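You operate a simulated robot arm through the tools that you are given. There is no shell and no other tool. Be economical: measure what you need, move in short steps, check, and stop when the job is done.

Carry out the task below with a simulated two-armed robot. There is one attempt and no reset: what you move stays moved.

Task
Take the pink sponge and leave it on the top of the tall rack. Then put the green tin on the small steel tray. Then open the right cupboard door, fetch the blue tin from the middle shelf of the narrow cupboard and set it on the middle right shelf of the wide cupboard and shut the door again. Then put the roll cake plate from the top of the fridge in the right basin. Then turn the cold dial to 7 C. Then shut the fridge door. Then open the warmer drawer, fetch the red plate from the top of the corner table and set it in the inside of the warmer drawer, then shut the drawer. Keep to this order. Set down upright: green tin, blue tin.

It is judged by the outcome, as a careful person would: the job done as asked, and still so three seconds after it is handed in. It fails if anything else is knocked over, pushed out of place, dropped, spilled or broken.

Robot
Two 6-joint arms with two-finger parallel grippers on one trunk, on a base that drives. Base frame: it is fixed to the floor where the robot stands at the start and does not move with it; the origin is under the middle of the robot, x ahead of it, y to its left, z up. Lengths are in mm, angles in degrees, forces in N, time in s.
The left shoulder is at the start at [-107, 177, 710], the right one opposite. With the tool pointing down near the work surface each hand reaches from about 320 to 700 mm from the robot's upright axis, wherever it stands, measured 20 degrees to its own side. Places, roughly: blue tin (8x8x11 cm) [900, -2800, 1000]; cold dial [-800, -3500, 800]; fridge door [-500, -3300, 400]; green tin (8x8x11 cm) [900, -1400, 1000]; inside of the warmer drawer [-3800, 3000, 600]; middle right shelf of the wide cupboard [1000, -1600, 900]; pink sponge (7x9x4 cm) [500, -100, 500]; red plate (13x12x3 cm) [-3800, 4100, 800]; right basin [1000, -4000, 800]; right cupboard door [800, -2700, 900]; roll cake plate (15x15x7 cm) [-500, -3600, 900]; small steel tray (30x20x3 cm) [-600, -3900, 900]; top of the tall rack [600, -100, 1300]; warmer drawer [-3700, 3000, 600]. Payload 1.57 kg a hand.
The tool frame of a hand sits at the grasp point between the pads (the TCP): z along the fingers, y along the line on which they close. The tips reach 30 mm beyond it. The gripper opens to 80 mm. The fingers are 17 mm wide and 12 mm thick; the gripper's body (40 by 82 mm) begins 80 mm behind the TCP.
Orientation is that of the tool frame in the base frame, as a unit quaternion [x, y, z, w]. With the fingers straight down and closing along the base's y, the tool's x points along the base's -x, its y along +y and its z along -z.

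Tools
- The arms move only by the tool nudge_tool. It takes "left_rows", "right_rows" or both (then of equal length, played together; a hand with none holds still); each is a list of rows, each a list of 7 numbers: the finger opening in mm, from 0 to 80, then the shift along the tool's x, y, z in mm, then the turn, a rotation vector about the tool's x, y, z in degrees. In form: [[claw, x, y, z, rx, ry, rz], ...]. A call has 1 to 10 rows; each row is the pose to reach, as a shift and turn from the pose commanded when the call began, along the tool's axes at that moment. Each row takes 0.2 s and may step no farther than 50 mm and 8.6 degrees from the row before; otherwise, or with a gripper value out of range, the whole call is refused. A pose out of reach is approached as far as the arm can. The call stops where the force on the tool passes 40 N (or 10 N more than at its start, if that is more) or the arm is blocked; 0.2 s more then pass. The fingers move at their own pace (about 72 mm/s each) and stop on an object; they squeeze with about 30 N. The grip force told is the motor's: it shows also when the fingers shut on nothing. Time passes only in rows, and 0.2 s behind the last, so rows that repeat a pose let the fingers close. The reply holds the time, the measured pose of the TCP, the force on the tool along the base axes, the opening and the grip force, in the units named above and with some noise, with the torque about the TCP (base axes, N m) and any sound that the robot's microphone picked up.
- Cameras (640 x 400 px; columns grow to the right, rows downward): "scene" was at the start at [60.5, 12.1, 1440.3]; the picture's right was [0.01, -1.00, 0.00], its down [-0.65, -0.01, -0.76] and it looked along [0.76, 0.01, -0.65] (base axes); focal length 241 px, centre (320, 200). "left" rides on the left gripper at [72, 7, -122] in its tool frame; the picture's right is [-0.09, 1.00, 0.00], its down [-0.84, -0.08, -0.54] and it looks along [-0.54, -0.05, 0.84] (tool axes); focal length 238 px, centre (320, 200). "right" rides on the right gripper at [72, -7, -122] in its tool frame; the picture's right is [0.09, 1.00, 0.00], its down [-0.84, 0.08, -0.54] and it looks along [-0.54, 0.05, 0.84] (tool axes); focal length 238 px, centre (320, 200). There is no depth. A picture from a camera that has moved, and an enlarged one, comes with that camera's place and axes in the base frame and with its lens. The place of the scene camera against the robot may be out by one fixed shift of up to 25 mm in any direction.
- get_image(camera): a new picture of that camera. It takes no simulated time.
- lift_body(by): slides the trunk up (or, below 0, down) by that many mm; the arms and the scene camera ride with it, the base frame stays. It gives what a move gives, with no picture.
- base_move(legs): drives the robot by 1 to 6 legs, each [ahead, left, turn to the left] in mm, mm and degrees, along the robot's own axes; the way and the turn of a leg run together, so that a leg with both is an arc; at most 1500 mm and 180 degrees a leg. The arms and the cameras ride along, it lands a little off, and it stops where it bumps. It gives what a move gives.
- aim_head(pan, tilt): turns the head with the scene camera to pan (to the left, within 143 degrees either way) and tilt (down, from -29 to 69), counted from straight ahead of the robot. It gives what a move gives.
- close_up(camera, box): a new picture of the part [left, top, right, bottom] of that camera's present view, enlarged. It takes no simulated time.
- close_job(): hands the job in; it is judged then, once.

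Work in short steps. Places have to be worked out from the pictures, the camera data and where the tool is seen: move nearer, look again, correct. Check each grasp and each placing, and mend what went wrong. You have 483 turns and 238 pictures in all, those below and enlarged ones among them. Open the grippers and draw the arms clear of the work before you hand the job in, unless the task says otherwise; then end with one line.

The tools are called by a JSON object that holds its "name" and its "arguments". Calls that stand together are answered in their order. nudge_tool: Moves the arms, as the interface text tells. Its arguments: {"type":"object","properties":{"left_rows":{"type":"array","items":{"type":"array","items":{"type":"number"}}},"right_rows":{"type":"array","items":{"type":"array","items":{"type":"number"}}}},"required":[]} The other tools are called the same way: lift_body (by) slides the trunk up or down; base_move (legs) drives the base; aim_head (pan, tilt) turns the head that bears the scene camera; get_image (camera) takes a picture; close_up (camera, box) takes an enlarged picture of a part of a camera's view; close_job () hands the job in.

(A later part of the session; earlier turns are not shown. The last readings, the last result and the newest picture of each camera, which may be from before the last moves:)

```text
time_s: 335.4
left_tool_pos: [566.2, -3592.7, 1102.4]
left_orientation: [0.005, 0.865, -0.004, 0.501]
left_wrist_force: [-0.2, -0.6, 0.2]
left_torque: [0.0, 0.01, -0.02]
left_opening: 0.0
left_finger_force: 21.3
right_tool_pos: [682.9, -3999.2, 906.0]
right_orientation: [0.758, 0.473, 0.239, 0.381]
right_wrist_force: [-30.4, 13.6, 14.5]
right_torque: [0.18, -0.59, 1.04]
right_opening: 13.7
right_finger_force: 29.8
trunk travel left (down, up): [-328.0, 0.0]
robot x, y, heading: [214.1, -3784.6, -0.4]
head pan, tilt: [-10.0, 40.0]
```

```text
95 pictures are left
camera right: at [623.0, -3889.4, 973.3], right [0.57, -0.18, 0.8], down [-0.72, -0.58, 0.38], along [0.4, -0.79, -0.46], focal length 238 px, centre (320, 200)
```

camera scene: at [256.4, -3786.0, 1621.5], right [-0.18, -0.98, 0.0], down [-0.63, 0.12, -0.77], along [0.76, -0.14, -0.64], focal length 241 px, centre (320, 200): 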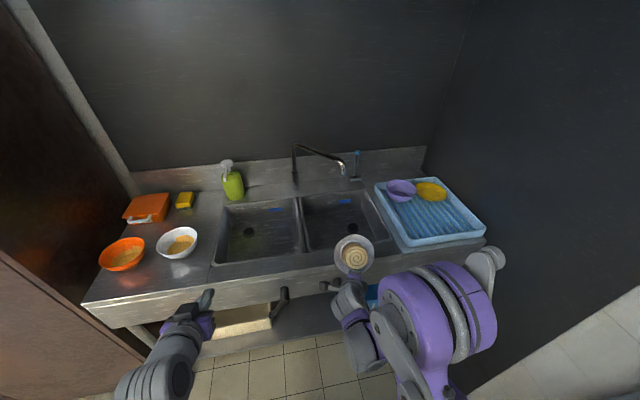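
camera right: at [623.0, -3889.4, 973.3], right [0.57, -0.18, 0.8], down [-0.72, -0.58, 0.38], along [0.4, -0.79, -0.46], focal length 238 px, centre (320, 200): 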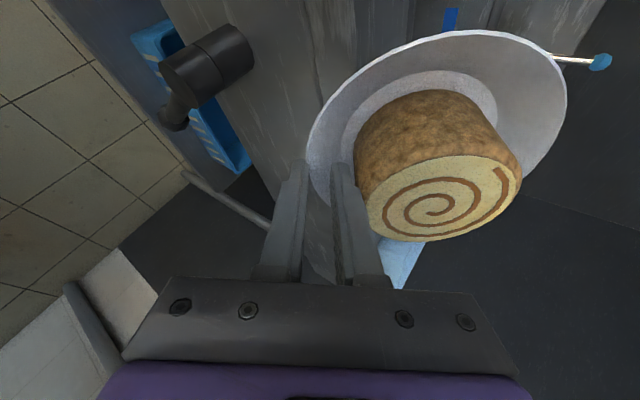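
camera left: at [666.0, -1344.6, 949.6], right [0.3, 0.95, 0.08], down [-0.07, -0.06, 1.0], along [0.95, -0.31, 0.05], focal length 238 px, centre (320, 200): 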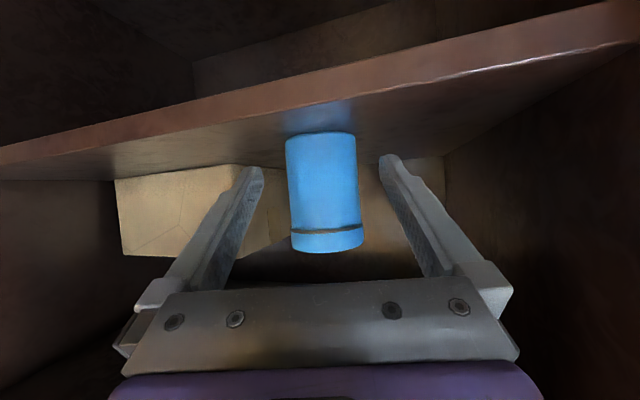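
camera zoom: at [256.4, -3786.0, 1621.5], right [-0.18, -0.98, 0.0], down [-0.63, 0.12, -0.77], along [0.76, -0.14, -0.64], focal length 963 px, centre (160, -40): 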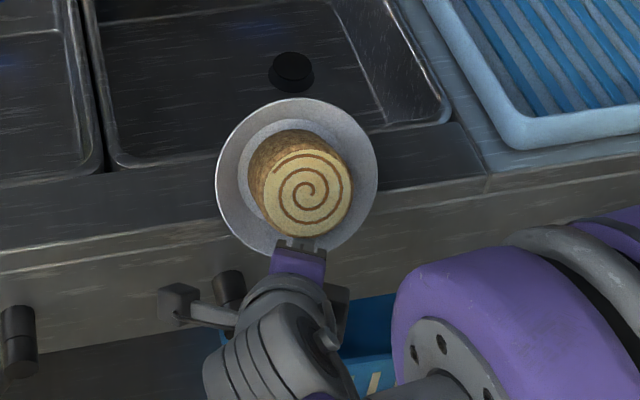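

The counter is higher than estimated and tilted the plate in the grip. Raise 60 mm and inspect.

{"name": "nudge_tool", "arguments": {"right_rows": [[0, 0, 12, -9, 0, 0, 0], [0, 0, 28, -21, 0, 0, 0], [0, 0, 48, -36, 0, 0, 0], [0, 0, 48, -36, 0, 0, 0]]}}

{"name": "get_image", "arguments": {"camera": "right"}}

```text
time_s: 336.4
left_tool_pos: [571.6, -3595.1, 1101.2]
left_orientation: [0.004, 0.866, -0.002, 0.5]
left_wrist_force: [0.5, 0.1, -1.0]
left_torque: [0.03, 0.0, 0.01]
left_opening: 0.0
left_finger_force: 21.3
right_tool_pos: [687.6, -4000.9, 963.2]
right_orientation: [0.759, 0.474, 0.236, 0.378]
right_wrist_force: [0.3, 0.1, -2.0]
right_torque: [-0.01, 0.13, 0.03]
right_opening: 3.4
right_finger_force: 24.4
trunk travel left (down, up): [-328.0, 0.0]
robot x, y, heading: [207.5, -3784.1, -0.6]
head pan, tilt: [-10.0, 40.0]
```

```text
94 pictures are left
camera right: at [627.5, -3891.7, 1031.9], right [0.58, -0.18, 0.8], down [-0.71, -0.58, 0.39], along [0.39, -0.79, -0.47], focal length 238 px, centre (320, 200)
```

right: 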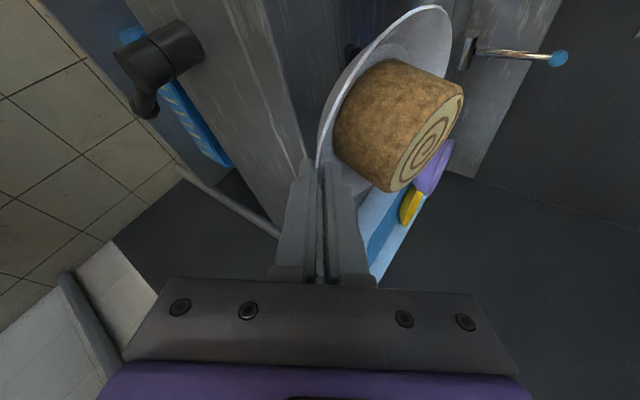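

Counter rim is more likely ≈900 (floor ≈788, basin x 825–1150, y −3846…−4176). Plate is still held near the rim. Raise a little, yaw 9° more, pitch 4°, and extend 120 mm forward slowly.

{"name": "nudge_tool", "arguments": {"right_rows": [[0, 0, 8, -6, 1, -1.8, 1.4], [0, 0, 16, -12, 2, -3.6, 2.7], [0, 13, 32, 7, 3, -5.4, 4], [0, 26, 49, 29, 4, -7.2, 5.4], [0, 40, 65, 50, 4, -7.2, 5.4], [0, 53, 81, 71, 4, -7.2, 5.4], [0, 53, 81, 71, 4, -7.2, 5.4]]}}

{"name": "base_move", "arguments": {"legs": [[80, 0, 0]]}}

{"name": "get_image", "arguments": {"camera": "right"}}

{"name": "get_image", "arguments": {"camera": "scene"}}

```text
time_s: 338.0
left_tool_pos: [569.7, -3595.6, 1100.6]
left_orientation: [0.004, 0.866, -0.002, 0.5]
left_wrist_force: [-0.4, 0.3, -0.6]
left_torque: [0.02, 0.03, -0.03]
left_opening: 0.0
left_finger_force: 21.7
right_tool_pos: [804.2, -4002.9, 986.0]
right_orientation: [0.807, 0.421, 0.19, 0.369]
right_wrist_force: [-1.0, -0.8, -1.9]
right_torque: [0.07, 0.15, -0.02]
right_opening: 3.1
right_finger_force: 24.0
trunk travel left (down, up): [-328.0, 0.0]
robot x, y, heading: [214.7, -3783.6, -0.4]
head pan, tilt: [-10.0, 40.0]
```

```text
time_s: 339.0
left_tool_pos: [647.8, -3595.6, 1101.0]
left_orientation: [0.003, 0.867, -0.002, 0.499]
left_wrist_force: [0.0, 0.1, 0.2]
left_torque: [-0.05, 0.04, 0.0]
left_opening: 0.2
left_finger_force: 21.4
right_tool_pos: [883.3, -4000.0, 983.9]
right_orientation: [0.806, 0.422, 0.189, 0.368]
right_wrist_force: [-1.1, -0.8, -1.7]
right_torque: [0.06, 0.12, 0.0]
right_opening: 3.6
right_finger_force: 24.3
trunk travel left (down, up): [-328.0, 0.0]
robot x, y, heading: [294.0, -3784.1, -0.1]
head pan, tilt: [-10.0, 40.0]
```

```text
93 pictures are left
camera right: at [844.4, -3884.6, 1060.3], right [0.59, -0.3, 0.75], down [-0.77, -0.48, 0.42], along [0.24, -0.83, -0.51], focal length 238 px, centre (320, 200)
```

right: 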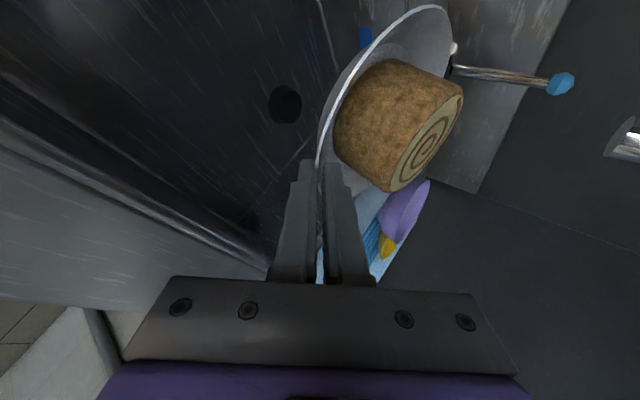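

```text
92 pictures are left
camera scene: at [341.0, -3788.6, 1620.9], right [-0.18, -0.98, 0.0], down [-0.63, 0.11, -0.77], along [0.75, -0.14, -0.64], focal length 241 px, centre (320, 200)
```

scene: 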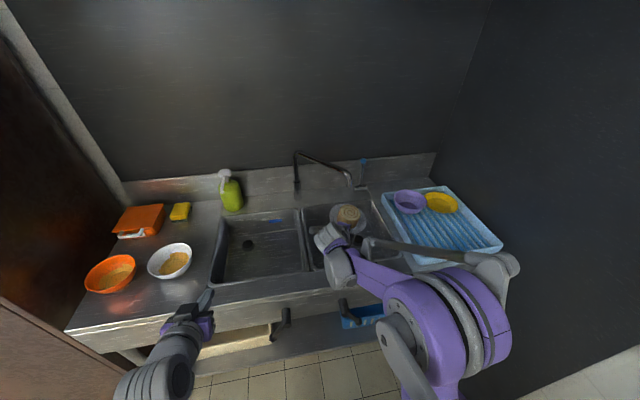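

Plate is over the right basin. Lower 55 mm, then drive 80 forward.

{"name": "nudge_tool", "arguments": {"right_rows": [[0, 0, -14, 12, 0, 0, 0], [0, 0, -28, 24, 0, 0, 0], [0, 0, -42, 36, 0, 0, 0]]}}

{"name": "base_move", "arguments": {"legs": [[80, 0, 0]]}}

{"name": "get_image", "arguments": {"camera": "right"}}

{"name": "close_up", "arguments": {"camera": "scene", "box": [270, 160, 450, 300]}}

```text
time_s: 339.8
left_tool_pos: [650.8, -3595.7, 1101.2]
left_orientation: [0.002, 0.866, -0.001, 0.5]
left_wrist_force: [0.2, -0.2, -0.2]
left_torque: [0.03, 0.0, 0.02]
left_opening: 0.2
left_finger_force: 21.8
right_tool_pos: [883.0, -4001.9, 929.7]
right_orientation: [0.806, 0.422, 0.19, 0.369]
right_wrist_force: [-0.7, 0.3, -1.1]
right_torque: [0.06, 0.14, -0.01]
right_opening: 3.5
right_finger_force: 25.0
trunk travel left (down, up): [-328.0, 0.0]
robot x, y, heading: [290.9, -3780.9, -0.6]
head pan, tilt: [-10.0, 40.0]
```

```text
time_s: 340.9
left_tool_pos: [728.3, -3595.8, 1100.3]
left_orientation: [0.002, 0.867, -0.001, 0.499]
left_wrist_force: [0.7, 0.9, 0.2]
left_torque: [-0.03, 0.0, -0.01]
left_opening: 0.0
left_finger_force: 21.3
right_tool_pos: [962.4, -3999.9, 927.6]
right_orientation: [0.806, 0.423, 0.191, 0.369]
right_wrist_force: [-0.4, -0.1, -1.6]
right_torque: [0.05, 0.14, 0.01]
right_opening: 3.5
right_finger_force: 24.4
trunk travel left (down, up): [-328.0, 0.0]
robot x, y, heading: [374.7, -3787.9, -0.1]
head pan, tilt: [-10.0, 40.0]
```

```text
91 pictures are left
camera right: at [923.7, -3884.8, 1004.3], right [0.59, -0.29, 0.75], down [-0.77, -0.48, 0.42], along [0.24, -0.83, -0.51], focal length 238 px, centre (320, 200)
```

right: 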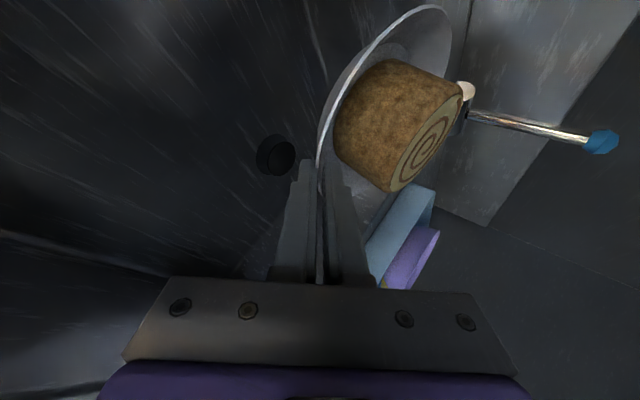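

```text
2.86 times, centred on (360, 230) of scene
camera zoom: at [421.3, -3788.8, 1620.9], right [-0.18, -0.98, 0.0], down [-0.63, 0.11, -0.77], along [0.75, -0.14, -0.64], focal length 688 px, centre (206, 114)
```

zoom: 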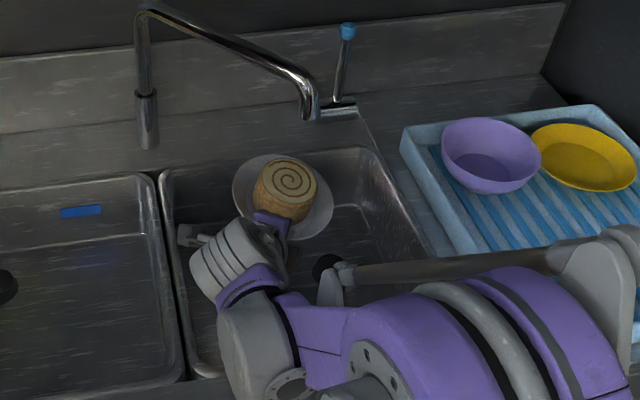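

Plate is inside the basin outline. Shift slightly right/back and lower 50 mm, then probe down in small steps.

{"name": "nudge_tool", "arguments": {"right_rows": [[0, -11, -8, 8, 0, 0, 0], [0, -22, -18, 20, 0, 0, 0], [0, -22, -29, 29, 0, 0, 0], [0, -22, -36, 35, 0, 0, 0], [0, -22, -36, 35, 0, 0, 0]]}}

{"name": "nudge_tool", "arguments": {"right_rows": [[0, 0, -2.3, 2, 0, 0, 0], [0, 0, -4.5, 4, 0, 0, 0], [0, 0, -6.8, 6, 0, 0, 0], [0, 0, -9, 8, 0, 0, 0], [0, 0, -11.3, 9.9, 0, 0, 0]]}}

{"name": "close_up", "arguments": {"camera": "scene", "box": [270, 160, 450, 300]}}

```text
time_s: 342.1
left_tool_pos: [728.3, -3594.5, 1102.0]
left_orientation: [0.002, 0.866, -0.001, 0.5]
left_wrist_force: [-0.5, 0.3, -1.0]
left_torque: [0.02, -0.02, -0.06]
left_opening: 0.0
left_finger_force: 21.7
right_tool_pos: [954.6, -4020.4, 879.5]
right_orientation: [0.806, 0.423, 0.191, 0.368]
right_wrist_force: [0.3, 0.4, -2.1]
right_torque: [0.04, 0.16, 0.02]
right_opening: 3.5
right_finger_force: 24.4
trunk travel left (down, up): [-328.0, 0.0]
robot x, y, heading: [374.8, -3787.5, -0.2]
head pan, tilt: [-10.0, 40.0]
```

```text
time_s: 343.3
left_tool_pos: [729.9, -3594.7, 1100.6]
left_orientation: [0.002, 0.866, -0.001, 0.5]
left_wrist_force: [-0.2, 0.0, -0.3]
left_torque: [0.0, -0.01, -0.02]
left_opening: 0.1
left_finger_force: 21.8
right_tool_pos: [954.2, -4020.1, 863.4]
right_orientation: [0.806, 0.423, 0.191, 0.368]
right_wrist_force: [-0.7, 1.1, -1.6]
right_torque: [0.02, 0.14, -0.01]
right_opening: 3.3
right_finger_force: 24.8
trunk travel left (down, up): [-328.0, 0.0]
robot x, y, heading: [370.7, -3786.3, -0.2]
head pan, tilt: [-10.0, 40.0]
```

```text
2.86 times, centred on (360, 230) of scene
camera zoom: at [422.2, -3788.9, 1621.3], right [-0.18, -0.98, 0.0], down [-0.63, 0.11, -0.77], along [0.75, -0.14, -0.64], focal length 688 px, centre (206, 114)
```

zoom: 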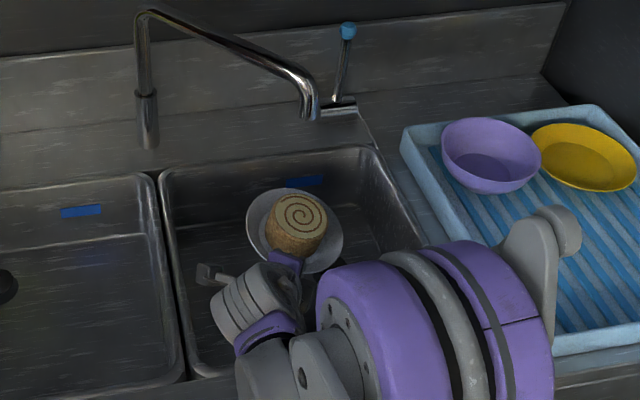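

Well centred. Continue probing downward.

{"name": "nudge_tool", "arguments": {"right_rows": [[0, 0, -2.3, 2, 0, 0, 0], [0, 0, -4.5, 4, 0, 0, 0], [0, 0, -6.8, 6, 0, 0, 0], [0, 0, -9, 8, 0, 0, 0], [0, 0, -11.3, 9.9, 0, 0, 0]]}}

{"name": "nudge_tool", "arguments": {"right_rows": [[0, 0, -1.5, 1.3, 0, 0, 0], [0, 0, -3, 2.6, 0, 0, 0], [0, 0, -4.5, 4, 0, 0, 0]]}}

{"name": "get_image", "arguments": {"camera": "right"}}

```text
time_s: 344.5
left_tool_pos: [731.0, -3594.7, 1100.8]
left_orientation: [0.002, 0.866, -0.001, 0.5]
left_wrist_force: [-0.3, 0.2, -0.2]
left_torque: [0.01, -0.01, 0.01]
left_opening: 0.0
left_finger_force: 21.3
right_tool_pos: [954.7, -4019.9, 850.0]
right_orientation: [0.806, 0.422, 0.191, 0.368]
right_wrist_force: [0.5, 0.0, -1.5]
right_torque: [0.06, 0.14, -0.02]
right_opening: 3.3
right_finger_force: 24.2
trunk travel left (down, up): [-328.0, 0.0]
robot x, y, heading: [374.6, -3784.0, -0.3]
head pan, tilt: [-10.0, 40.0]
```

```text
time_s: 345.3
left_tool_pos: [729.8, -3594.4, 1099.9]
left_orientation: [0.002, 0.866, -0.001, 0.5]
left_wrist_force: [-0.4, 0.0, 0.4]
left_torque: [0.0, -0.01, 0.02]
left_opening: 0.0
left_finger_force: 21.4
right_tool_pos: [953.2, -4020.0, 842.4]
right_orientation: [0.806, 0.422, 0.19, 0.369]
right_wrist_force: [0.5, -0.6, -1.8]
right_torque: [0.03, 0.13, 0.0]
right_opening: 3.5
right_finger_force: 24.7
trunk travel left (down, up): [-328.0, 0.0]
robot x, y, heading: [370.9, -3784.9, -0.3]
head pan, tilt: [-10.0, 40.0]
```

```text
88 pictures are left
camera right: at [914.0, -3905.0, 918.1], right [0.59, -0.29, 0.75], down [-0.77, -0.48, 0.42], along [0.24, -0.83, -0.51], focal length 238 px, centre (320, 200)
```

right: 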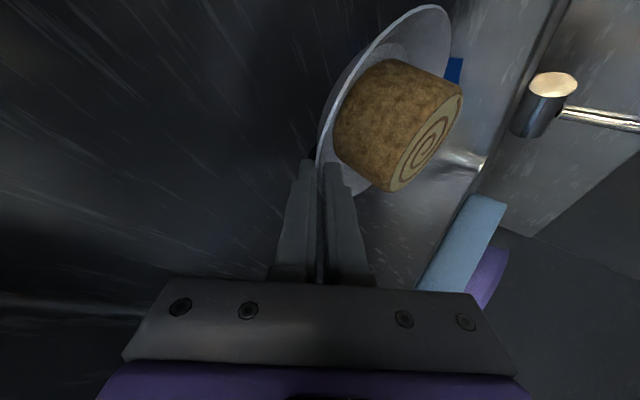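

Continue down in 2 mm rows until contact.

{"name": "nudge_tool", "arguments": {"right_rows": [[0, 0, -1.5, 1.3, 0, 0, 0], [0, 0, -3, 2.6, 0, 0, 0], [0, 0, -4.5, 4, 0, 0, 0], [0, 0, -6, 5.3, 0, 0, 0], [0, 0, -7.5, 6.6, 0, 0, 0], [0, 0, -9, 8, 0, 0, 0], [0, 0, -10.5, 9.2, 0, 0, 0]]}}

```text
time_s: 346.9
left_tool_pos: [730.1, -3594.2, 1102.8]
left_orientation: [0.002, 0.866, -0.001, 0.5]
left_wrist_force: [0.4, 0.7, -0.4]
left_torque: [0.03, 0.0, 0.0]
left_opening: 0.3
left_finger_force: 21.4
right_tool_pos: [954.3, -4020.7, 829.2]
right_orientation: [0.806, 0.423, 0.19, 0.368]
right_wrist_force: [0.0, 0.4, -1.0]
right_torque: [0.04, 0.14, -0.02]
right_opening: 3.6
right_finger_force: 24.0
trunk travel left (down, up): [-328.0, 0.0]
robot x, y, heading: [372.7, -3785.1, -0.2]
head pan, tilt: [-10.0, 40.0]
```

Continue.

{"name": "nudge_tool", "arguments": {"right_rows": [[0, 0, -1.5, 1.3, 0, 0, 0], [0, 0, -3, 2.6, 0, 0, 0], [0, 0, -4.5, 4, 0, 0, 0], [0, 0, -6, 5.3, 0, 0, 0], [0, 0, -7.5, 6.6, 0, 0, 0]]}}

{"name": "close_up", "arguments": {"camera": "scene", "box": [270, 180, 420, 300]}}

```text
time_s: 348.1
left_tool_pos: [729.3, -3595.3, 1100.7]
left_orientation: [0.002, 0.866, -0.001, 0.501]
left_wrist_force: [0.4, 0.2, 0.9]
left_torque: [-0.02, -0.01, 0.01]
left_opening: 0.3
left_finger_force: 22.0
right_tool_pos: [953.2, -4020.7, 820.7]
right_orientation: [0.806, 0.422, 0.191, 0.368]
right_wrist_force: [0.0, 0.4, -1.9]
right_torque: [0.05, 0.14, -0.01]
right_opening: 3.2
right_finger_force: 24.6
trunk travel left (down, up): [-328.0, 0.0]
robot x, y, heading: [373.0, -3785.2, -0.2]
head pan, tilt: [-10.0, 40.0]
```

```text
3.33 times, centred on (345, 240) of scene
camera zoom: at [422.2, -3788.8, 1621.3], right [-0.18, -0.98, 0.0], down [-0.63, 0.11, -0.77], along [0.75, -0.14, -0.64], focal length 802 px, centre (237, 67)
```

zoom: 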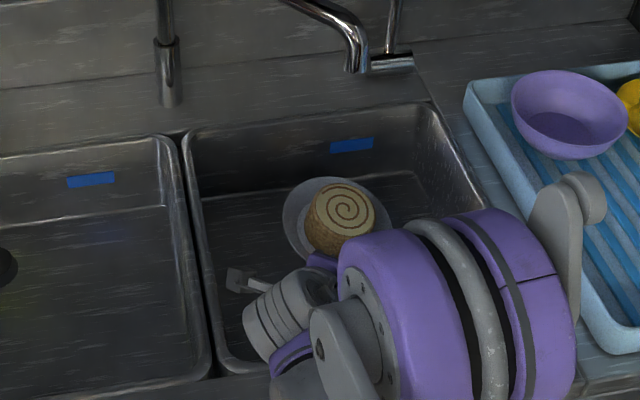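

Still descending toward the basin floor; a few more steps.

{"name": "nudge_tool", "arguments": {"right_rows": [[0, 0, -1.5, 1.3, 0, 0, 0], [0, 0, -3, 2.6, 0, 0, 0], [0, 0, -4.5, 4, 0, 0, 0], [0, 0, -6, 5.3, 0, 0, 0], [0, 0, -7.5, 6.6, 0, 0, 0]]}}

{"name": "get_image", "arguments": {"camera": "right"}}

```text
time_s: 349.3
left_tool_pos: [728.8, -3594.3, 1101.4]
left_orientation: [0.002, 0.866, -0.001, 0.499]
left_wrist_force: [-0.7, 0.2, -0.3]
left_torque: [0.01, -0.02, 0.01]
left_opening: 0.1
left_finger_force: 21.7
right_tool_pos: [954.8, -4020.0, 810.6]
right_orientation: [0.806, 0.422, 0.191, 0.369]
right_wrist_force: [0.4, -0.4, -2.1]
right_torque: [0.05, 0.13, 0.0]
right_opening: 3.5
right_finger_force: 25.0
trunk travel left (down, up): [-328.0, 0.0]
robot x, y, heading: [375.8, -3784.5, -0.1]
head pan, tilt: [-10.0, 40.0]
```

```text
86 pictures are left
camera right: at [915.0, -3905.5, 885.9], right [0.59, -0.29, 0.75], down [-0.77, -0.48, 0.42], along [0.24, -0.83, -0.51], focal length 238 px, centre (320, 200)
```

right: 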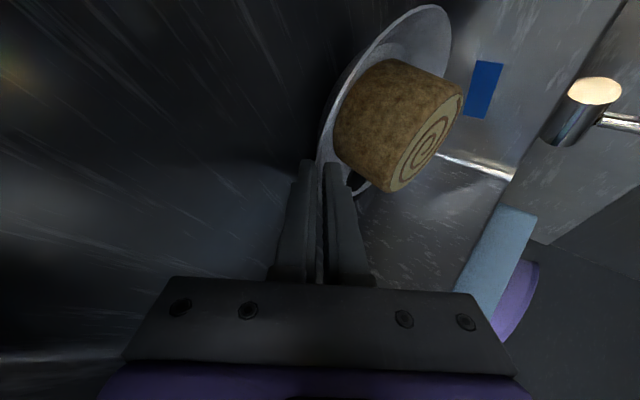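

No contact yet; keep lowering.

{"name": "nudge_tool", "arguments": {"right_rows": [[0, 0, -1.5, 1.3, 0, 0, 0], [0, 0, -3, 2.6, 0, 0, 0], [0, 0, -4.5, 4, 0, 0, 0], [0, 0, -6, 5.3, 0, 0, 0], [0, 0, -7.5, 6.6, 0, 0, 0], [0, 0, -9, 8, 0, 0, 0]]}}

{"name": "nudge_tool", "arguments": {"right_rows": [[0, 0, -1.5, 1.3, 0, 0, 0], [0, 0, -3, 2.6, 0, 0, 0], [0, 0, -4.5, 4, 0, 0, 0], [0, 0, -6, 5.3, 0, 0, 0], [0, 0, -7.5, 6.6, 0, 0, 0], [0, 0, -9, 8, 0, 0, 0]]}}

{"name": "close_up", "arguments": {"camera": "scene", "box": [270, 180, 420, 300]}}

```text
time_s: 350.7
left_tool_pos: [724.2, -3593.4, 1107.3]
left_orientation: [0.002, 0.863, -0.003, 0.505]
left_wrist_force: [-0.1, -0.9, 1.2]
left_torque: [0.0, -0.01, -0.02]
left_opening: 0.0
left_finger_force: 21.1
right_tool_pos: [953.7, -4020.8, 812.2]
right_orientation: [0.804, 0.42, 0.194, 0.374]
right_wrist_force: [0.0, 1.5, -2.4]
right_torque: [-0.03, 0.16, -0.02]
right_opening: 3.4
right_finger_force: 24.1
trunk travel left (down, up): [-328.0, 0.0]
robot x, y, heading: [378.9, -3786.2, -0.1]
head pan, tilt: [-10.0, 40.0]
```

```text
time_s: 352.3
left_tool_pos: [726.8, -3592.1, 1103.9]
left_orientation: [0.001, 0.864, -0.003, 0.503]
left_wrist_force: [-0.2, 0.4, 0.5]
left_torque: [-0.02, 0.04, 0.0]
left_opening: 0.0
left_finger_force: 21.4
right_tool_pos: [960.2, -4021.6, 808.2]
right_orientation: [0.802, 0.421, 0.191, 0.378]
right_wrist_force: [-1.8, 2.5, 5.9]
right_torque: [-0.14, -0.22, 0.09]
right_opening: 3.4
right_finger_force: 25.3
trunk travel left (down, up): [-328.0, 0.0]
robot x, y, heading: [376.7, -3785.7, -0.0]
head pan, tilt: [-10.0, 40.0]
stopped in row 6 (right hand): the arm was blocked; the commanded pose is now the measured one
```

```text
3.33 times, centred on (345, 240) of scene
camera zoom: at [415.2, -3782.8, 1622.1], right [-0.18, -0.98, 0.0], down [-0.63, 0.11, -0.77], along [0.76, -0.14, -0.64], focal length 802 px, centre (237, 67)
```

zoom: 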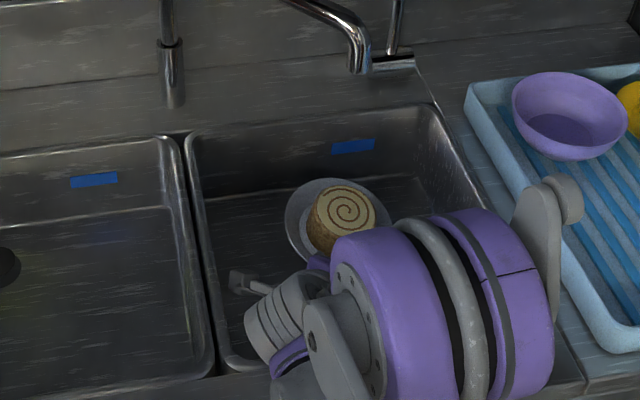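

The arm is blocked and the tool shows ≈8 N up: the plate has reached the floor. Open gradually so the plate settles.

{"name": "nudge_tool", "arguments": {"right_rows": [[6, 0, 0, 0, 0, 0, 0], [9, 0, 0, 0, 0, 0, 0], [12, 0, 0, 0, 0, 0, 0], [15, 0, 0, 0, 0, 0, 0], [18, 0, 0, 0, 0, 0, 0], [21, 0, 0, 0, 0, 0, 0]]}}

{"name": "get_image", "arguments": {"camera": "right"}}

```text
time_s: 353.7
left_tool_pos: [725.4, -3592.7, 1103.3]
left_orientation: [0.002, 0.864, -0.003, 0.503]
left_wrist_force: [0.3, 0.5, -0.2]
left_torque: [0.01, -0.01, 0.02]
left_opening: 0.0
left_finger_force: 21.3
right_tool_pos: [960.0, -4022.2, 805.4]
right_orientation: [0.803, 0.42, 0.191, 0.376]
right_wrist_force: [-11.6, 4.4, 15.3]
right_torque: [0.09, 0.31, 0.03]
right_opening: 17.6
right_finger_force: 0.1
trunk travel left (down, up): [-328.0, 0.0]
robot x, y, heading: [374.0, -3784.9, -0.2]
head pan, tilt: [-10.0, 40.0]
```

```text
84 pictures are left
camera right: at [920.7, -3905.3, 880.0], right [0.58, -0.29, 0.76], down [-0.78, -0.47, 0.42], along [0.24, -0.83, -0.5], focal length 238 px, centre (320, 200)
```

right: 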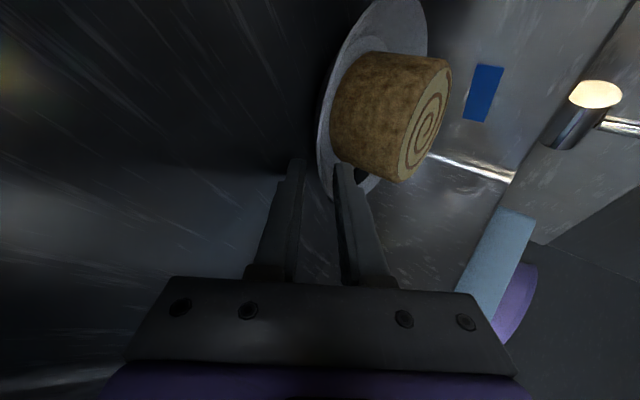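

The plate sits flat in the basin. Withdraw along the finger axis.

{"name": "nudge_tool", "arguments": {"right_rows": [[18, 0, 0, -4, 0, 0, 0], [18, 0, 0, -12, 0, 0, 0], [20, 0, 0, -25, 0, 0, 0], [24, 0, 0, -45, 0, 0, 0], [24, 0, 0, -70, 0, 0, 0]]}}

{"name": "get_image", "arguments": {"camera": "right"}}

```text
time_s: 354.7
left_tool_pos: [728.6, -3596.9, 1096.6]
left_orientation: [0.003, 0.867, -0.001, 0.498]
left_wrist_force: [-1.1, 0.5, -0.5]
left_torque: [-0.04, -0.07, -0.02]
left_opening: 0.0
left_finger_force: 21.3
right_tool_pos: [938.0, -4014.1, 819.1]
right_orientation: [0.808, 0.416, 0.184, 0.375]
right_wrist_force: [78.6, -26.2, 30.7]
right_torque: [3.27, 10.65, -6.11]
right_opening: 23.9
right_finger_force: 0.0
trunk travel left (down, up): [-328.0, 0.0]
robot x, y, heading: [378.4, -3786.7, -0.2]
head pan, tilt: [-10.0, 40.0]
stopped in row 5 (right hand): the force on the tool passed its limit at 94 N (the readings are from after the stop); the commanded pose is now the measured one
```

```text
83 pictures are left
camera right: at [902.6, -3897.3, 892.3], right [0.59, -0.3, 0.75], down [-0.78, -0.46, 0.43], along [0.22, -0.84, -0.5], focal length 238 px, centre (320, 200)
```

right: 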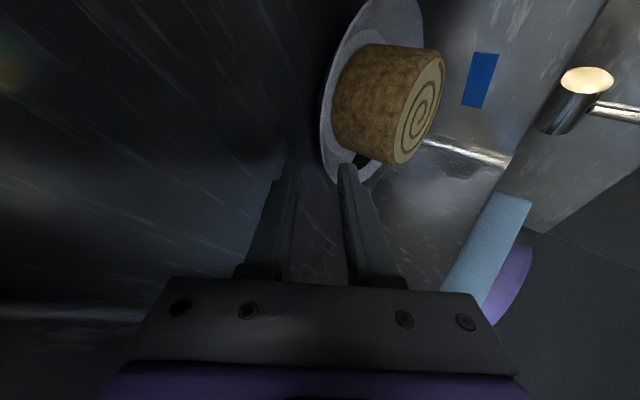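

The wrist camera block touched the basin wall; the fingertips are already clear of the rim. Ease forward a little and lift straight up.

{"name": "nudge_tool", "arguments": {"right_rows": [[24, 0, 4.7, 5.5, 0, 0, 0], [24, 0, 12.3, -1, 0, 0, 0], [24, 0, 24, -11, 0, 0, 0], [24, 0, 43, -27, 0, 0, 0], [24, 0, 65, -47, 0, 0, 0], [24, 0, 96, -73, 0, 0, 0]]}}

{"name": "close_up", "arguments": {"camera": "scene", "box": [250, 160, 450, 310]}}

```text
time_s: 356.1
left_tool_pos: [731.5, -3595.3, 1102.0]
left_orientation: [0.002, 0.866, -0.001, 0.5]
left_wrist_force: [0.6, 0.4, -0.1]
left_torque: [0.03, -0.01, -0.02]
left_opening: 0.2
left_finger_force: 20.8
right_tool_pos: [943.9, -4014.0, 941.5]
right_orientation: [0.807, 0.418, 0.186, 0.373]
right_wrist_force: [-0.2, -0.3, 0.6]
right_torque: [0.0, 0.0, 0.01]
right_opening: 24.0
right_finger_force: 0.1
trunk travel left (down, up): [-328.0, 0.0]
robot x, y, heading: [374.5, -3786.2, -0.2]
head pan, tilt: [-10.0, 40.0]
```

```text
2.67 times, centred on (350, 235) of scene
camera zoom: at [422.3, -3789.5, 1621.3], right [-0.18, -0.98, 0.0], down [-0.63, 0.11, -0.77], along [0.75, -0.14, -0.64], focal length 642 px, centre (240, 107)
```

zoom: 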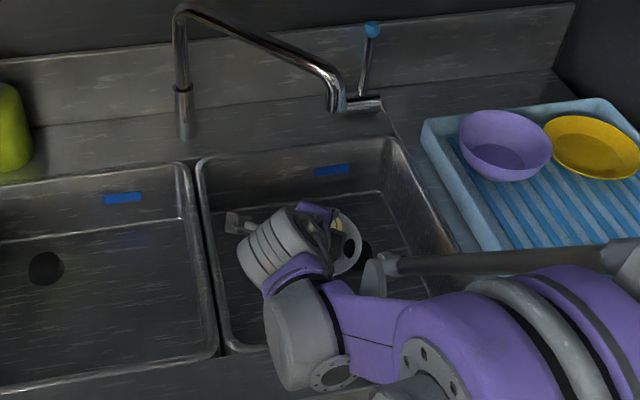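

Back away and verify the plate.

{"name": "base_move", "arguments": {"legs": [[-230, 0, 0]]}}

{"name": "close_up", "arguments": {"camera": "scene", "box": [200, 130, 480, 310]}}

```text
time_s: 357.8
left_tool_pos: [505.9, -3595.4, 1102.0]
left_orientation: [0.003, 0.866, -0.002, 0.5]
left_wrist_force: [0.0, 0.7, 0.2]
left_torque: [-0.01, 0.0, 0.02]
left_opening: 0.0
left_finger_force: 21.6
right_tool_pos: [716.0, -4013.2, 942.4]
right_orientation: [0.808, 0.416, 0.185, 0.373]
right_wrist_force: [-0.3, -0.3, 0.4]
right_torque: [0.01, 0.02, -0.03]
right_opening: 24.1
right_finger_force: 0.1
trunk travel left (down, up): [-328.0, 0.0]
robot x, y, heading: [149.0, -3785.0, -0.4]
head pan, tilt: [-10.0, 40.0]
```

```text
2.22 times, centred on (340, 220) of scene
camera zoom: at [195.9, -3788.5, 1621.5], right [-0.18, -0.98, 0.0], down [-0.63, 0.12, -0.77], along [0.75, -0.14, -0.64], focal length 535 px, centre (276, 156)
```

zoom: 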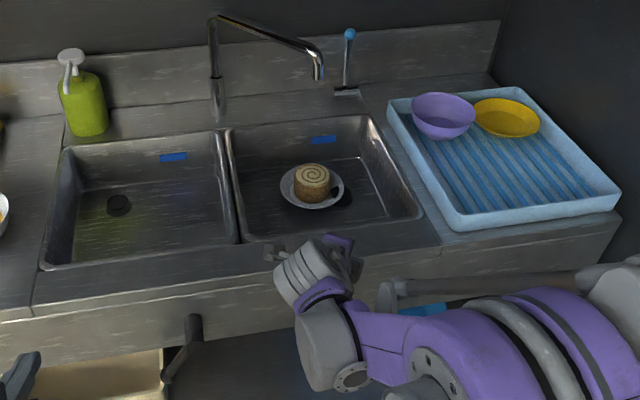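

Roll cake plate rests in the right basin. Next the dial: tuck the right hand and drive to the front-right of the fridge, facing −y.

{"name": "nudge_tool", "arguments": {"right_rows": [[24, -24, -9, -36, 0, 0, 0], [24, -49, -19, -72, 0, 0, 0], [24, -73, -28, -108, 0, 0, 0], [24, -97, -38, -145, 0, 0, 0], [24, -122, -47, -181, 0, 0, 0], [24, -146, -57, -217, 0, 0, 0]]}}

{"name": "base_move", "arguments": {"legs": [[-100, 0, 0], [0, 900, 0], [0, 0, -90], [0, -990, 0]]}}

{"name": "aim_head", "arguments": {"pan": 10, "tilt": 40}}

{"name": "get_image", "arguments": {"camera": "scene"}}

```text
time_s: 359.2
left_tool_pos: [502.2, -3595.9, 1101.6]
left_orientation: [0.003, 0.866, -0.002, 0.5]
left_wrist_force: [0.1, 0.0, 0.0]
left_torque: [0.02, 0.03, -0.02]
left_opening: 0.1
left_finger_force: 21.3
right_tool_pos: [462.2, -4013.9, 1045.3]
right_orientation: [0.808, 0.416, 0.186, 0.374]
right_wrist_force: [0.3, 0.3, 0.6]
right_torque: [0.02, 0.0, 0.04]
right_opening: 23.8
right_finger_force: 0.1
trunk travel left (down, up): [-328.0, 0.0]
robot x, y, heading: [147.0, -3780.6, -0.2]
head pan, tilt: [-10.0, 40.0]
```

```text
time_s: 380.5
left_tool_pos: [-722.4, -3264.3, 1101.7]
left_orientation: [0.6, 0.624, -0.347, 0.361]
left_wrist_force: [-0.3, 0.0, 0.5]
left_torque: [-0.05, -0.02, 0.03]
left_opening: 0.0
left_finger_force: 21.0
right_tool_pos: [-1142.4, -3245.8, 1044.6]
right_orientation: [0.872, -0.256, -0.124, 0.399]
right_wrist_force: [-0.2, 0.7, 0.6]
right_torque: [0.0, -0.01, 0.02]
right_opening: 24.2
right_finger_force: 0.0
trunk travel left (down, up): [-328.0, 0.0]
robot x, y, heading: [-929.2, -2915.1, -87.5]
head pan, tilt: [-10.0, 40.0]
```

```text
time_s: 381.4
left_tool_pos: [-723.7, -3264.3, 1103.4]
left_orientation: [0.6, 0.624, -0.346, 0.361]
left_wrist_force: [-0.8, 0.1, -0.9]
left_torque: [0.0, 0.04, 0.06]
left_opening: 0.3
left_finger_force: 22.3
right_tool_pos: [-1143.6, -3245.3, 1045.5]
right_orientation: [0.872, -0.256, -0.124, 0.398]
right_wrist_force: [-0.6, -0.6, 0.7]
right_torque: [0.02, 0.02, -0.01]
right_opening: 24.0
right_finger_force: 0.0
trunk travel left (down, up): [-328.0, 0.0]
robot x, y, heading: [-927.8, -2913.3, -87.5]
head pan, tilt: [10.0, 40.0]
```

```text
80 pictures are left
camera scene: at [-905.0, -2945.6, 1621.3], right [-0.98, -0.21, 0.0], down [-0.14, 0.63, -0.77], along [0.16, -0.75, -0.64], focal length 241 px, centre (320, 200)
```

scene: 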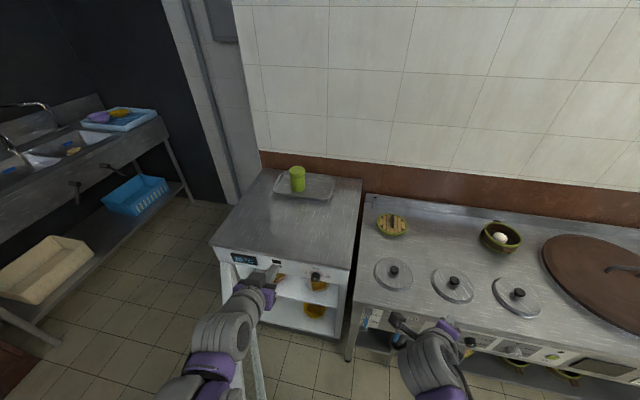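

Enlarge the control panel.

{"name": "close_up", "arguments": {"camera": "scene", "box": [210, 235, 370, 325]}}

```text
4.00 times, centred on (290, 280) of scene
camera zoom: at [-905.0, -2945.6, 1621.3], right [-0.98, -0.21, 0.0], down [-0.14, 0.63, -0.77], along [0.16, -0.75, -0.64], focal length 963 px, centre (440, -120)
```

zoom: 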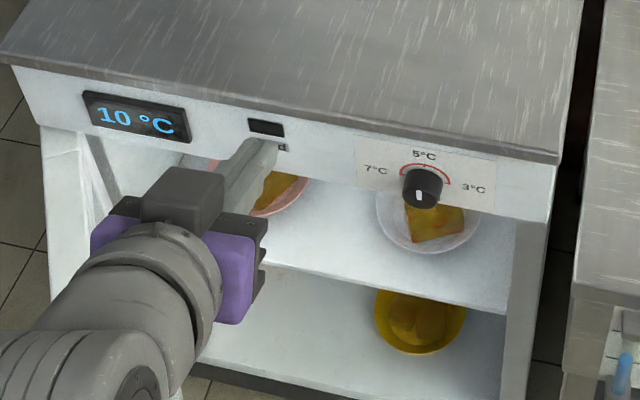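

Display reads 10 °C, pointer down; 7 °C is at the left, so the knob must turn ≈90° clockwise. Knob ≈(−787,−3430,836). Shift the base a bit right and square up, then level the left hand in front of it.

{"name": "base_move", "arguments": {"legs": [[0, -70, -2.5]]}}

{"name": "nudge_tool", "arguments": {"left_rows": [[60, 20, 0, 5, 0, -6, 0], [60, 45, 0, 10, 0, -12, 0], [60, 75, 0, 15, 0, -18, 0], [60, 110, 0, 20, 0, -24, 0], [60, 140, 0, 25, 0, -30, 0]]}}

{"name": "get_image", "arguments": {"camera": "left"}}

```text
time_s: 382.6
left_tool_pos: [-807.2, -3273.7, 1101.4]
left_orientation: [0.613, 0.612, -0.354, 0.353]
left_wrist_force: [-0.6, -0.1, 0.0]
left_torque: [0.03, -0.01, 0.02]
left_opening: 0.4
left_finger_force: 21.6
right_tool_pos: [-1226.6, -3238.7, 1043.6]
right_orientation: [0.866, -0.274, -0.133, 0.395]
right_wrist_force: [-0.5, -0.9, -0.4]
right_torque: [0.03, 0.03, 0.0]
right_opening: 24.0
right_finger_force: 0.1
trunk travel left (down, up): [-328.0, 0.0]
robot x, y, heading: [-999.6, -2919.0, -90.0]
head pan, tilt: [10.0, 40.0]
```

```text
time_s: 383.8
left_tool_pos: [-785.6, -3301.3, 1062.3]
left_orientation: [0.539, 0.523, -0.459, 0.475]
left_wrist_force: [-0.1, 0.0, 0.1]
left_torque: [0.01, 0.0, 0.01]
left_opening: 59.9
left_finger_force: 0.1
left hand out of reach, approached as far as the arm can: row 4, 5
right_tool_pos: [-1226.4, -3236.7, 1045.8]
right_orientation: [0.866, -0.275, -0.132, 0.396]
right_wrist_force: [0.7, -0.5, 0.1]
right_torque: [-0.01, 0.02, 0.02]
right_opening: 24.0
right_finger_force: 0.0
trunk travel left (down, up): [-328.0, 0.0]
robot x, y, heading: [-1001.3, -2921.0, -90.0]
head pan, tilt: [10.0, 40.0]
stopped in row 5 (left hand): the arm was blocked; the commanded pose is now the measured one
```

```text
78 pictures are left
camera left: at [-777.9, -3171.1, 1005.1], right [0.99, -0.01, 0.12], down [-0.1, 0.43, 0.9], along [-0.07, -0.9, 0.43], focal length 238 px, centre (320, 200)
```

left: 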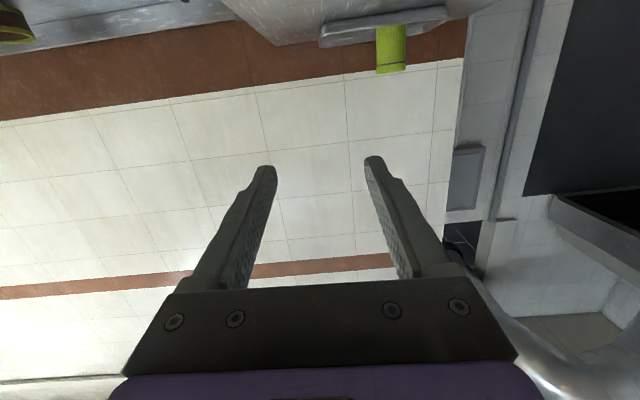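

Too close for a level hand; extend forward 140, back the base up 140, then lower to knob height.

{"name": "nudge_tool", "arguments": {"left_rows": [[60, 0, 0, 45, 0, 0, 0], [60, 0, 0, 90, 0, 0, 0], [60, 0, 0, 140, 0, 0, 0]]}}

{"name": "base_move", "arguments": {"legs": [[-150, 0, 0]]}}

{"name": "nudge_tool", "arguments": {"left_rows": [[60, 40, 0, 0, 0, 0, 0], [60, 80, 0, 0, 0, 0, 0], [60, 120, 0, 0, 0, 0, 0], [60, 160, 0, 0, 0, 0, 0], [60, 195, 0, 0, 0, 0, 0]]}}

{"name": "get_image", "arguments": {"camera": "left"}}

{"name": "get_image", "arguments": {"camera": "scene"}}

```text
time_s: 384.6
left_tool_pos: [-786.3, -3441.7, 1040.9]
left_orientation: [0.54, 0.523, -0.459, 0.474]
left_wrist_force: [0.5, 1.0, 0.3]
left_torque: [0.0, 0.01, 0.01]
left_opening: 59.9
left_finger_force: 0.0
right_tool_pos: [-1226.2, -3240.3, 1044.1]
right_orientation: [0.866, -0.274, -0.132, 0.396]
right_wrist_force: [1.0, -0.6, -0.4]
right_torque: [0.01, 0.0, -0.03]
right_opening: 23.5
right_finger_force: 0.2
trunk travel left (down, up): [-328.0, 0.0]
robot x, y, heading: [-997.1, -2919.5, -90.0]
head pan, tilt: [10.0, 40.0]
```

```text
time_s: 385.9
left_tool_pos: [-785.9, -3294.3, 1041.7]
left_orientation: [0.538, 0.523, -0.459, 0.475]
left_wrist_force: [-0.2, -0.2, 0.7]
left_torque: [0.02, -0.01, -0.01]
left_opening: 59.9
left_finger_force: 0.0
right_tool_pos: [-1226.1, -3089.6, 1044.5]
right_orientation: [0.866, -0.275, -0.134, 0.396]
right_wrist_force: [0.1, 0.2, 0.0]
right_torque: [0.02, 0.02, 0.04]
right_opening: 23.9
right_finger_force: 0.0
trunk travel left (down, up): [-328.0, 0.0]
robot x, y, heading: [-1001.8, -2769.0, -90.3]
head pan, tilt: [10.0, 40.0]
```

```text
time_s: 387.1
left_tool_pos: [-764.5, -3357.3, 947.4]
left_orientation: [0.539, 0.523, -0.459, 0.474]
left_wrist_force: [0.4, 0.2, -0.3]
left_torque: [0.02, 0.02, -0.01]
left_opening: 60.1
left_finger_force: 0.0
left hand out of reach, approached as far as the arm can: row 2, 3, 4, 5
right_tool_pos: [-1225.6, -3089.5, 1045.1]
right_orientation: [0.866, -0.275, -0.133, 0.395]
right_wrist_force: [-0.4, -0.4, -0.5]
right_torque: [-0.02, 0.01, 0.01]
right_opening: 24.2
right_finger_force: 0.0
trunk travel left (down, up): [-328.0, 0.0]
robot x, y, heading: [-996.5, -2770.5, -90.1]
head pan, tilt: [10.0, 40.0]
```

```text
77 pictures are left
camera left: at [-756.6, -3226.6, 891.4], right [0.99, -0.02, 0.12], down [-0.1, 0.43, 0.9], along [-0.07, -0.9, 0.43], focal length 238 px, centre (320, 200)
```

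left: 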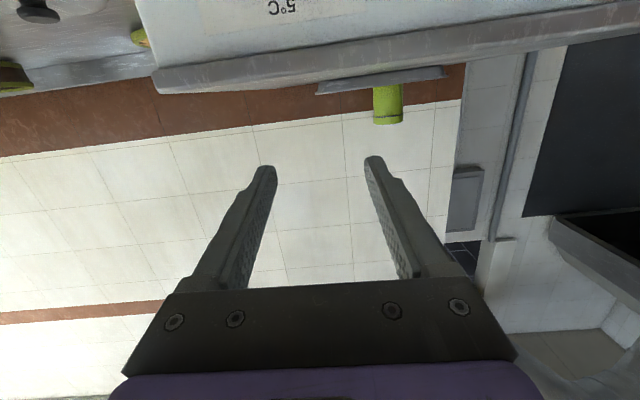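

```text
76 pictures are left
camera scene: at [-975.2, -2799.6, 1621.2], right [-0.99, -0.17, 0.0], down [-0.11, 0.63, -0.77], along [0.13, -0.75, -0.64], focal length 241 px, centre (320, 200)
```

scene: 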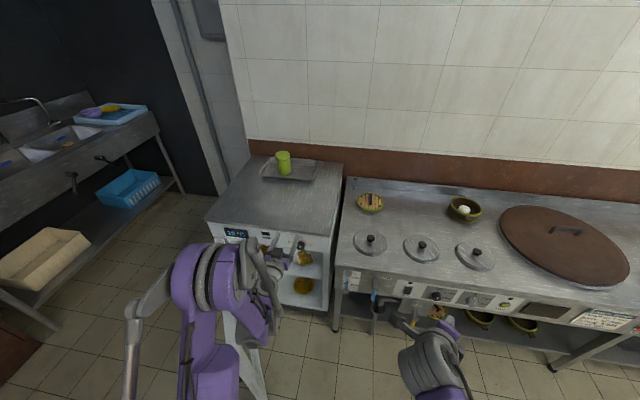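

Level pose needs more distance. Back the base 160 further, then extend and lower.

{"name": "base_move", "arguments": {"legs": [[-170, 0, 0]]}}

{"name": "nudge_tool", "arguments": {"left_rows": [[60, 0, -5, 35, 0, 0, 0], [60, 20, -10, 70, 0, 0, 0], [60, 50, -16, 90, 0, 0, 0], [60, 75, -22, 100, 0, 0, 0], [60, 95, -22, 100, 0, 0, 0]]}}

{"name": "get_image", "arguments": {"camera": "left"}}

```text
time_s: 388.6
left_tool_pos: [-757.7, -3225.2, 933.3]
left_orientation: [0.542, 0.531, -0.452, 0.47]
left_wrist_force: [0.3, 0.3, -0.8]
left_torque: [0.02, -0.02, -0.01]
left_opening: 60.0
left_finger_force: 0.2
right_tool_pos: [-1216.7, -2978.1, 1044.3]
right_orientation: [0.872, -0.268, -0.134, 0.387]
right_wrist_force: [-0.3, -0.9, 0.4]
right_torque: [-0.02, -0.01, -0.03]
right_opening: 23.8
right_finger_force: 0.1
trunk travel left (down, up): [-328.0, 0.0]
robot x, y, heading: [-999.4, -2622.8, -89.6]
head pan, tilt: [10.0, 40.0]
stopped in leg 1: the robot was blocked; the commanded pose is now the measured one
```

```text
time_s: 390.0
left_tool_pos: [-776.3, -3307.2, 827.6]
left_orientation: [0.542, 0.529, -0.453, 0.469]
left_wrist_force: [0.5, -0.4, 0.2]
left_torque: [0.0, 0.0, -0.01]
left_opening: 60.1
left_finger_force: 0.0
right_tool_pos: [-1217.5, -2978.2, 1046.0]
right_orientation: [0.871, -0.27, -0.134, 0.387]
right_wrist_force: [-1.0, 0.2, -0.4]
right_torque: [-0.03, 0.0, -0.01]
right_opening: 24.1
right_finger_force: 0.1
trunk travel left (down, up): [-328.0, 0.0]
robot x, y, heading: [-996.1, -2619.4, -89.9]
head pan, tilt: [10.0, 40.0]
stopped in row 5 (left hand): the arm was blocked; the commanded pose is now the measured one
```

```text
75 pictures are left
camera left: at [-769.5, -3176.8, 773.9], right [0.99, -0.01, 0.12], down [-0.11, 0.41, 0.91], along [-0.06, -0.91, 0.41], focal length 238 px, centre (320, 200)
```

left: 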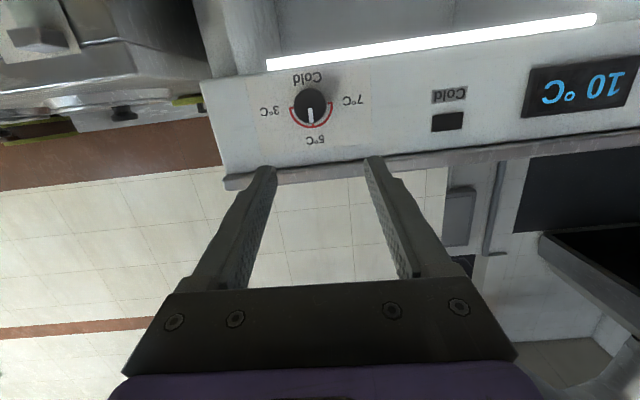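

The base got blocked behind and the arm is limited here; check surroundings and zoom on the dial.

{"name": "close_up", "arguments": {"camera": "left", "box": [240, 60, 400, 160]}}

{"name": "aim_head", "arguments": {"pan": 30, "tilt": 55}}

{"name": "get_image", "arguments": {"camera": "scene"}}

```text
4.00 times, centred on (320, 110) of left
camera zoom: at [-769.5, -3176.8, 773.9], right [0.99, -0.01, 0.12], down [-0.11, 0.41, 0.91], along [-0.06, -0.91, 0.41], focal length 953 px, centre (320, 560)
```

zoom: 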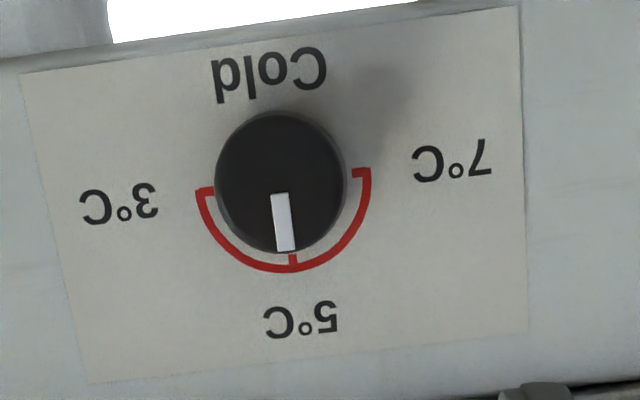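

```text
time_s: 390.8
left_tool_pos: [-777.3, -3308.7, 824.7]
left_orientation: [0.544, 0.529, -0.453, 0.468]
left_wrist_force: [-0.1, -0.5, -0.5]
left_torque: [-0.03, 0.01, -0.01]
left_opening: 60.3
left_finger_force: 0.0
right_tool_pos: [-1219.7, -2976.9, 1047.0]
right_orientation: [0.871, -0.272, -0.136, 0.387]
right_wrist_force: [-0.6, -0.2, 0.3]
right_torque: [0.0, 0.05, 0.0]
right_opening: 23.9
right_finger_force: 0.0
trunk travel left (down, up): [-328.0, 0.0]
robot x, y, heading: [-995.5, -2620.3, -90.0]
head pan, tilt: [30.0, 55.0]
```

```text
73 pictures are left
camera scene: at [-951.1, -2661.6, 1599.7], right [-0.87, -0.5, -0.01], down [-0.41, 0.72, -0.56], along [0.29, -0.48, -0.83], focal length 241 px, centre (320, 200)
```

scene: 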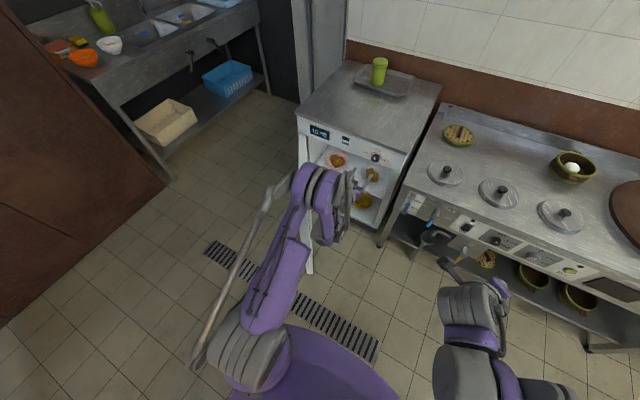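

The dial pointer is at 5 °C (up); 7 °C is to the left → 90° counter-clockwise. The left forearm is obstructed by the open door, so I'll use the right hand from a base position further left. First lift/retract the left hand and re-orient the right hand forward.

{"name": "nudge_tool", "arguments": {"left_rows": [[40, -45, 0, -10, 0, 0, 0], [20, -90, 0, -25, 0, 0, 0], [0, -135, 0, -40, 0, 0, 0], [0, -180, 0, -55, 0, 0, 0], [0, -225, 0, -70, 0, 0, 0]], "right_rows": [[24, 23, 21, 24, -0.1, 5.5, -4.7], [24, 46, 43, 49, -0.2, 10.9, -9.4], [24, 70, 64, 73, -0.3, 16.4, -14], [24, 93, 86, 98, -0.4, 21.8, -18.7], [24, 116, 107, 122, -0.5, 27.3, -23.4]]}}

{"name": "nudge_tool", "arguments": {"right_rows": [[60, 0, 15, 10, -8.1, 0, 0], [60, 0, 30, 20, -16.2, 0, 0], [60, 0, 40, 30, -24.3, 0, 0], [60, 0, 40, 40, -32.4, 0, 0], [60, 0, 40, 50, -40.6, 0, 0]]}}

{"name": "base_move", "arguments": {"legs": [[0, 300, 0]]}}

{"name": "get_image", "arguments": {"camera": "scene"}}

```text
time_s: 392.0
left_tool_pos: [-787.4, -3250.8, 1071.5]
left_orientation: [0.539, 0.523, -0.458, 0.475]
left_wrist_force: [0.1, 0.4, -0.5]
left_torque: [0.02, -0.02, 0.03]
left_opening: 0.0
left_finger_force: 21.8
right_tool_pos: [-1222.9, -3152.1, 1052.0]
right_orientation: [0.908, 0.007, -0.003, 0.419]
right_wrist_force: [-0.6, 0.0, 0.3]
right_torque: [0.01, -0.03, -0.01]
right_opening: 23.9
right_finger_force: 0.0
trunk travel left (down, up): [-328.0, 0.0]
robot x, y, heading: [-1001.7, -2620.1, -90.1]
head pan, tilt: [30.0, 55.0]
```

```text
time_s: 393.2
left_tool_pos: [-787.4, -3250.9, 1071.6]
left_orientation: [0.539, 0.523, -0.459, 0.475]
left_wrist_force: [0.3, -0.4, -0.5]
left_torque: [0.04, 0.03, -0.01]
left_opening: 0.0
left_finger_force: 21.0
right_tool_pos: [-1219.3, -3216.2, 1048.8]
right_orientation: [0.71, 0.023, -0.014, 0.704]
right_wrist_force: [-0.9, 0.3, 1.3]
right_torque: [0.1, -0.08, 0.04]
right_opening: 59.8
right_finger_force: 0.0
trunk travel left (down, up): [-328.0, 0.0]
robot x, y, heading: [-995.8, -2621.5, -90.3]
head pan, tilt: [30.0, 55.0]
```

```text
time_s: 396.4
left_tool_pos: [-489.4, -3251.8, 1071.7]
left_orientation: [0.539, 0.523, -0.459, 0.475]
left_wrist_force: [-0.2, 0.7, -0.7]
left_torque: [0.03, 0.01, -0.04]
left_opening: 0.1
left_finger_force: 21.1
right_tool_pos: [-923.2, -3214.2, 1050.4]
right_orientation: [0.707, 0.007, -0.001, 0.707]
right_wrist_force: [0.3, 0.1, 0.5]
right_torque: [0.0, 0.03, 0.04]
right_opening: 60.0
right_finger_force: 0.1
trunk travel left (down, up): [-328.0, 0.0]
robot x, y, heading: [-696.4, -2614.2, -90.1]
head pan, tilt: [30.0, 55.0]
```

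```text
72 pictures are left
camera scene: at [-654.4, -2626.0, 1600.6], right [-0.87, -0.5, 0.0], down [-0.41, 0.71, -0.57], along [0.29, -0.5, -0.82], focal length 241 px, centre (320, 200)
```

scene: 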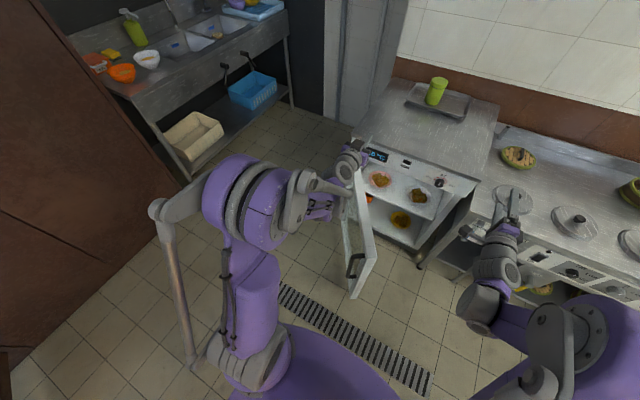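

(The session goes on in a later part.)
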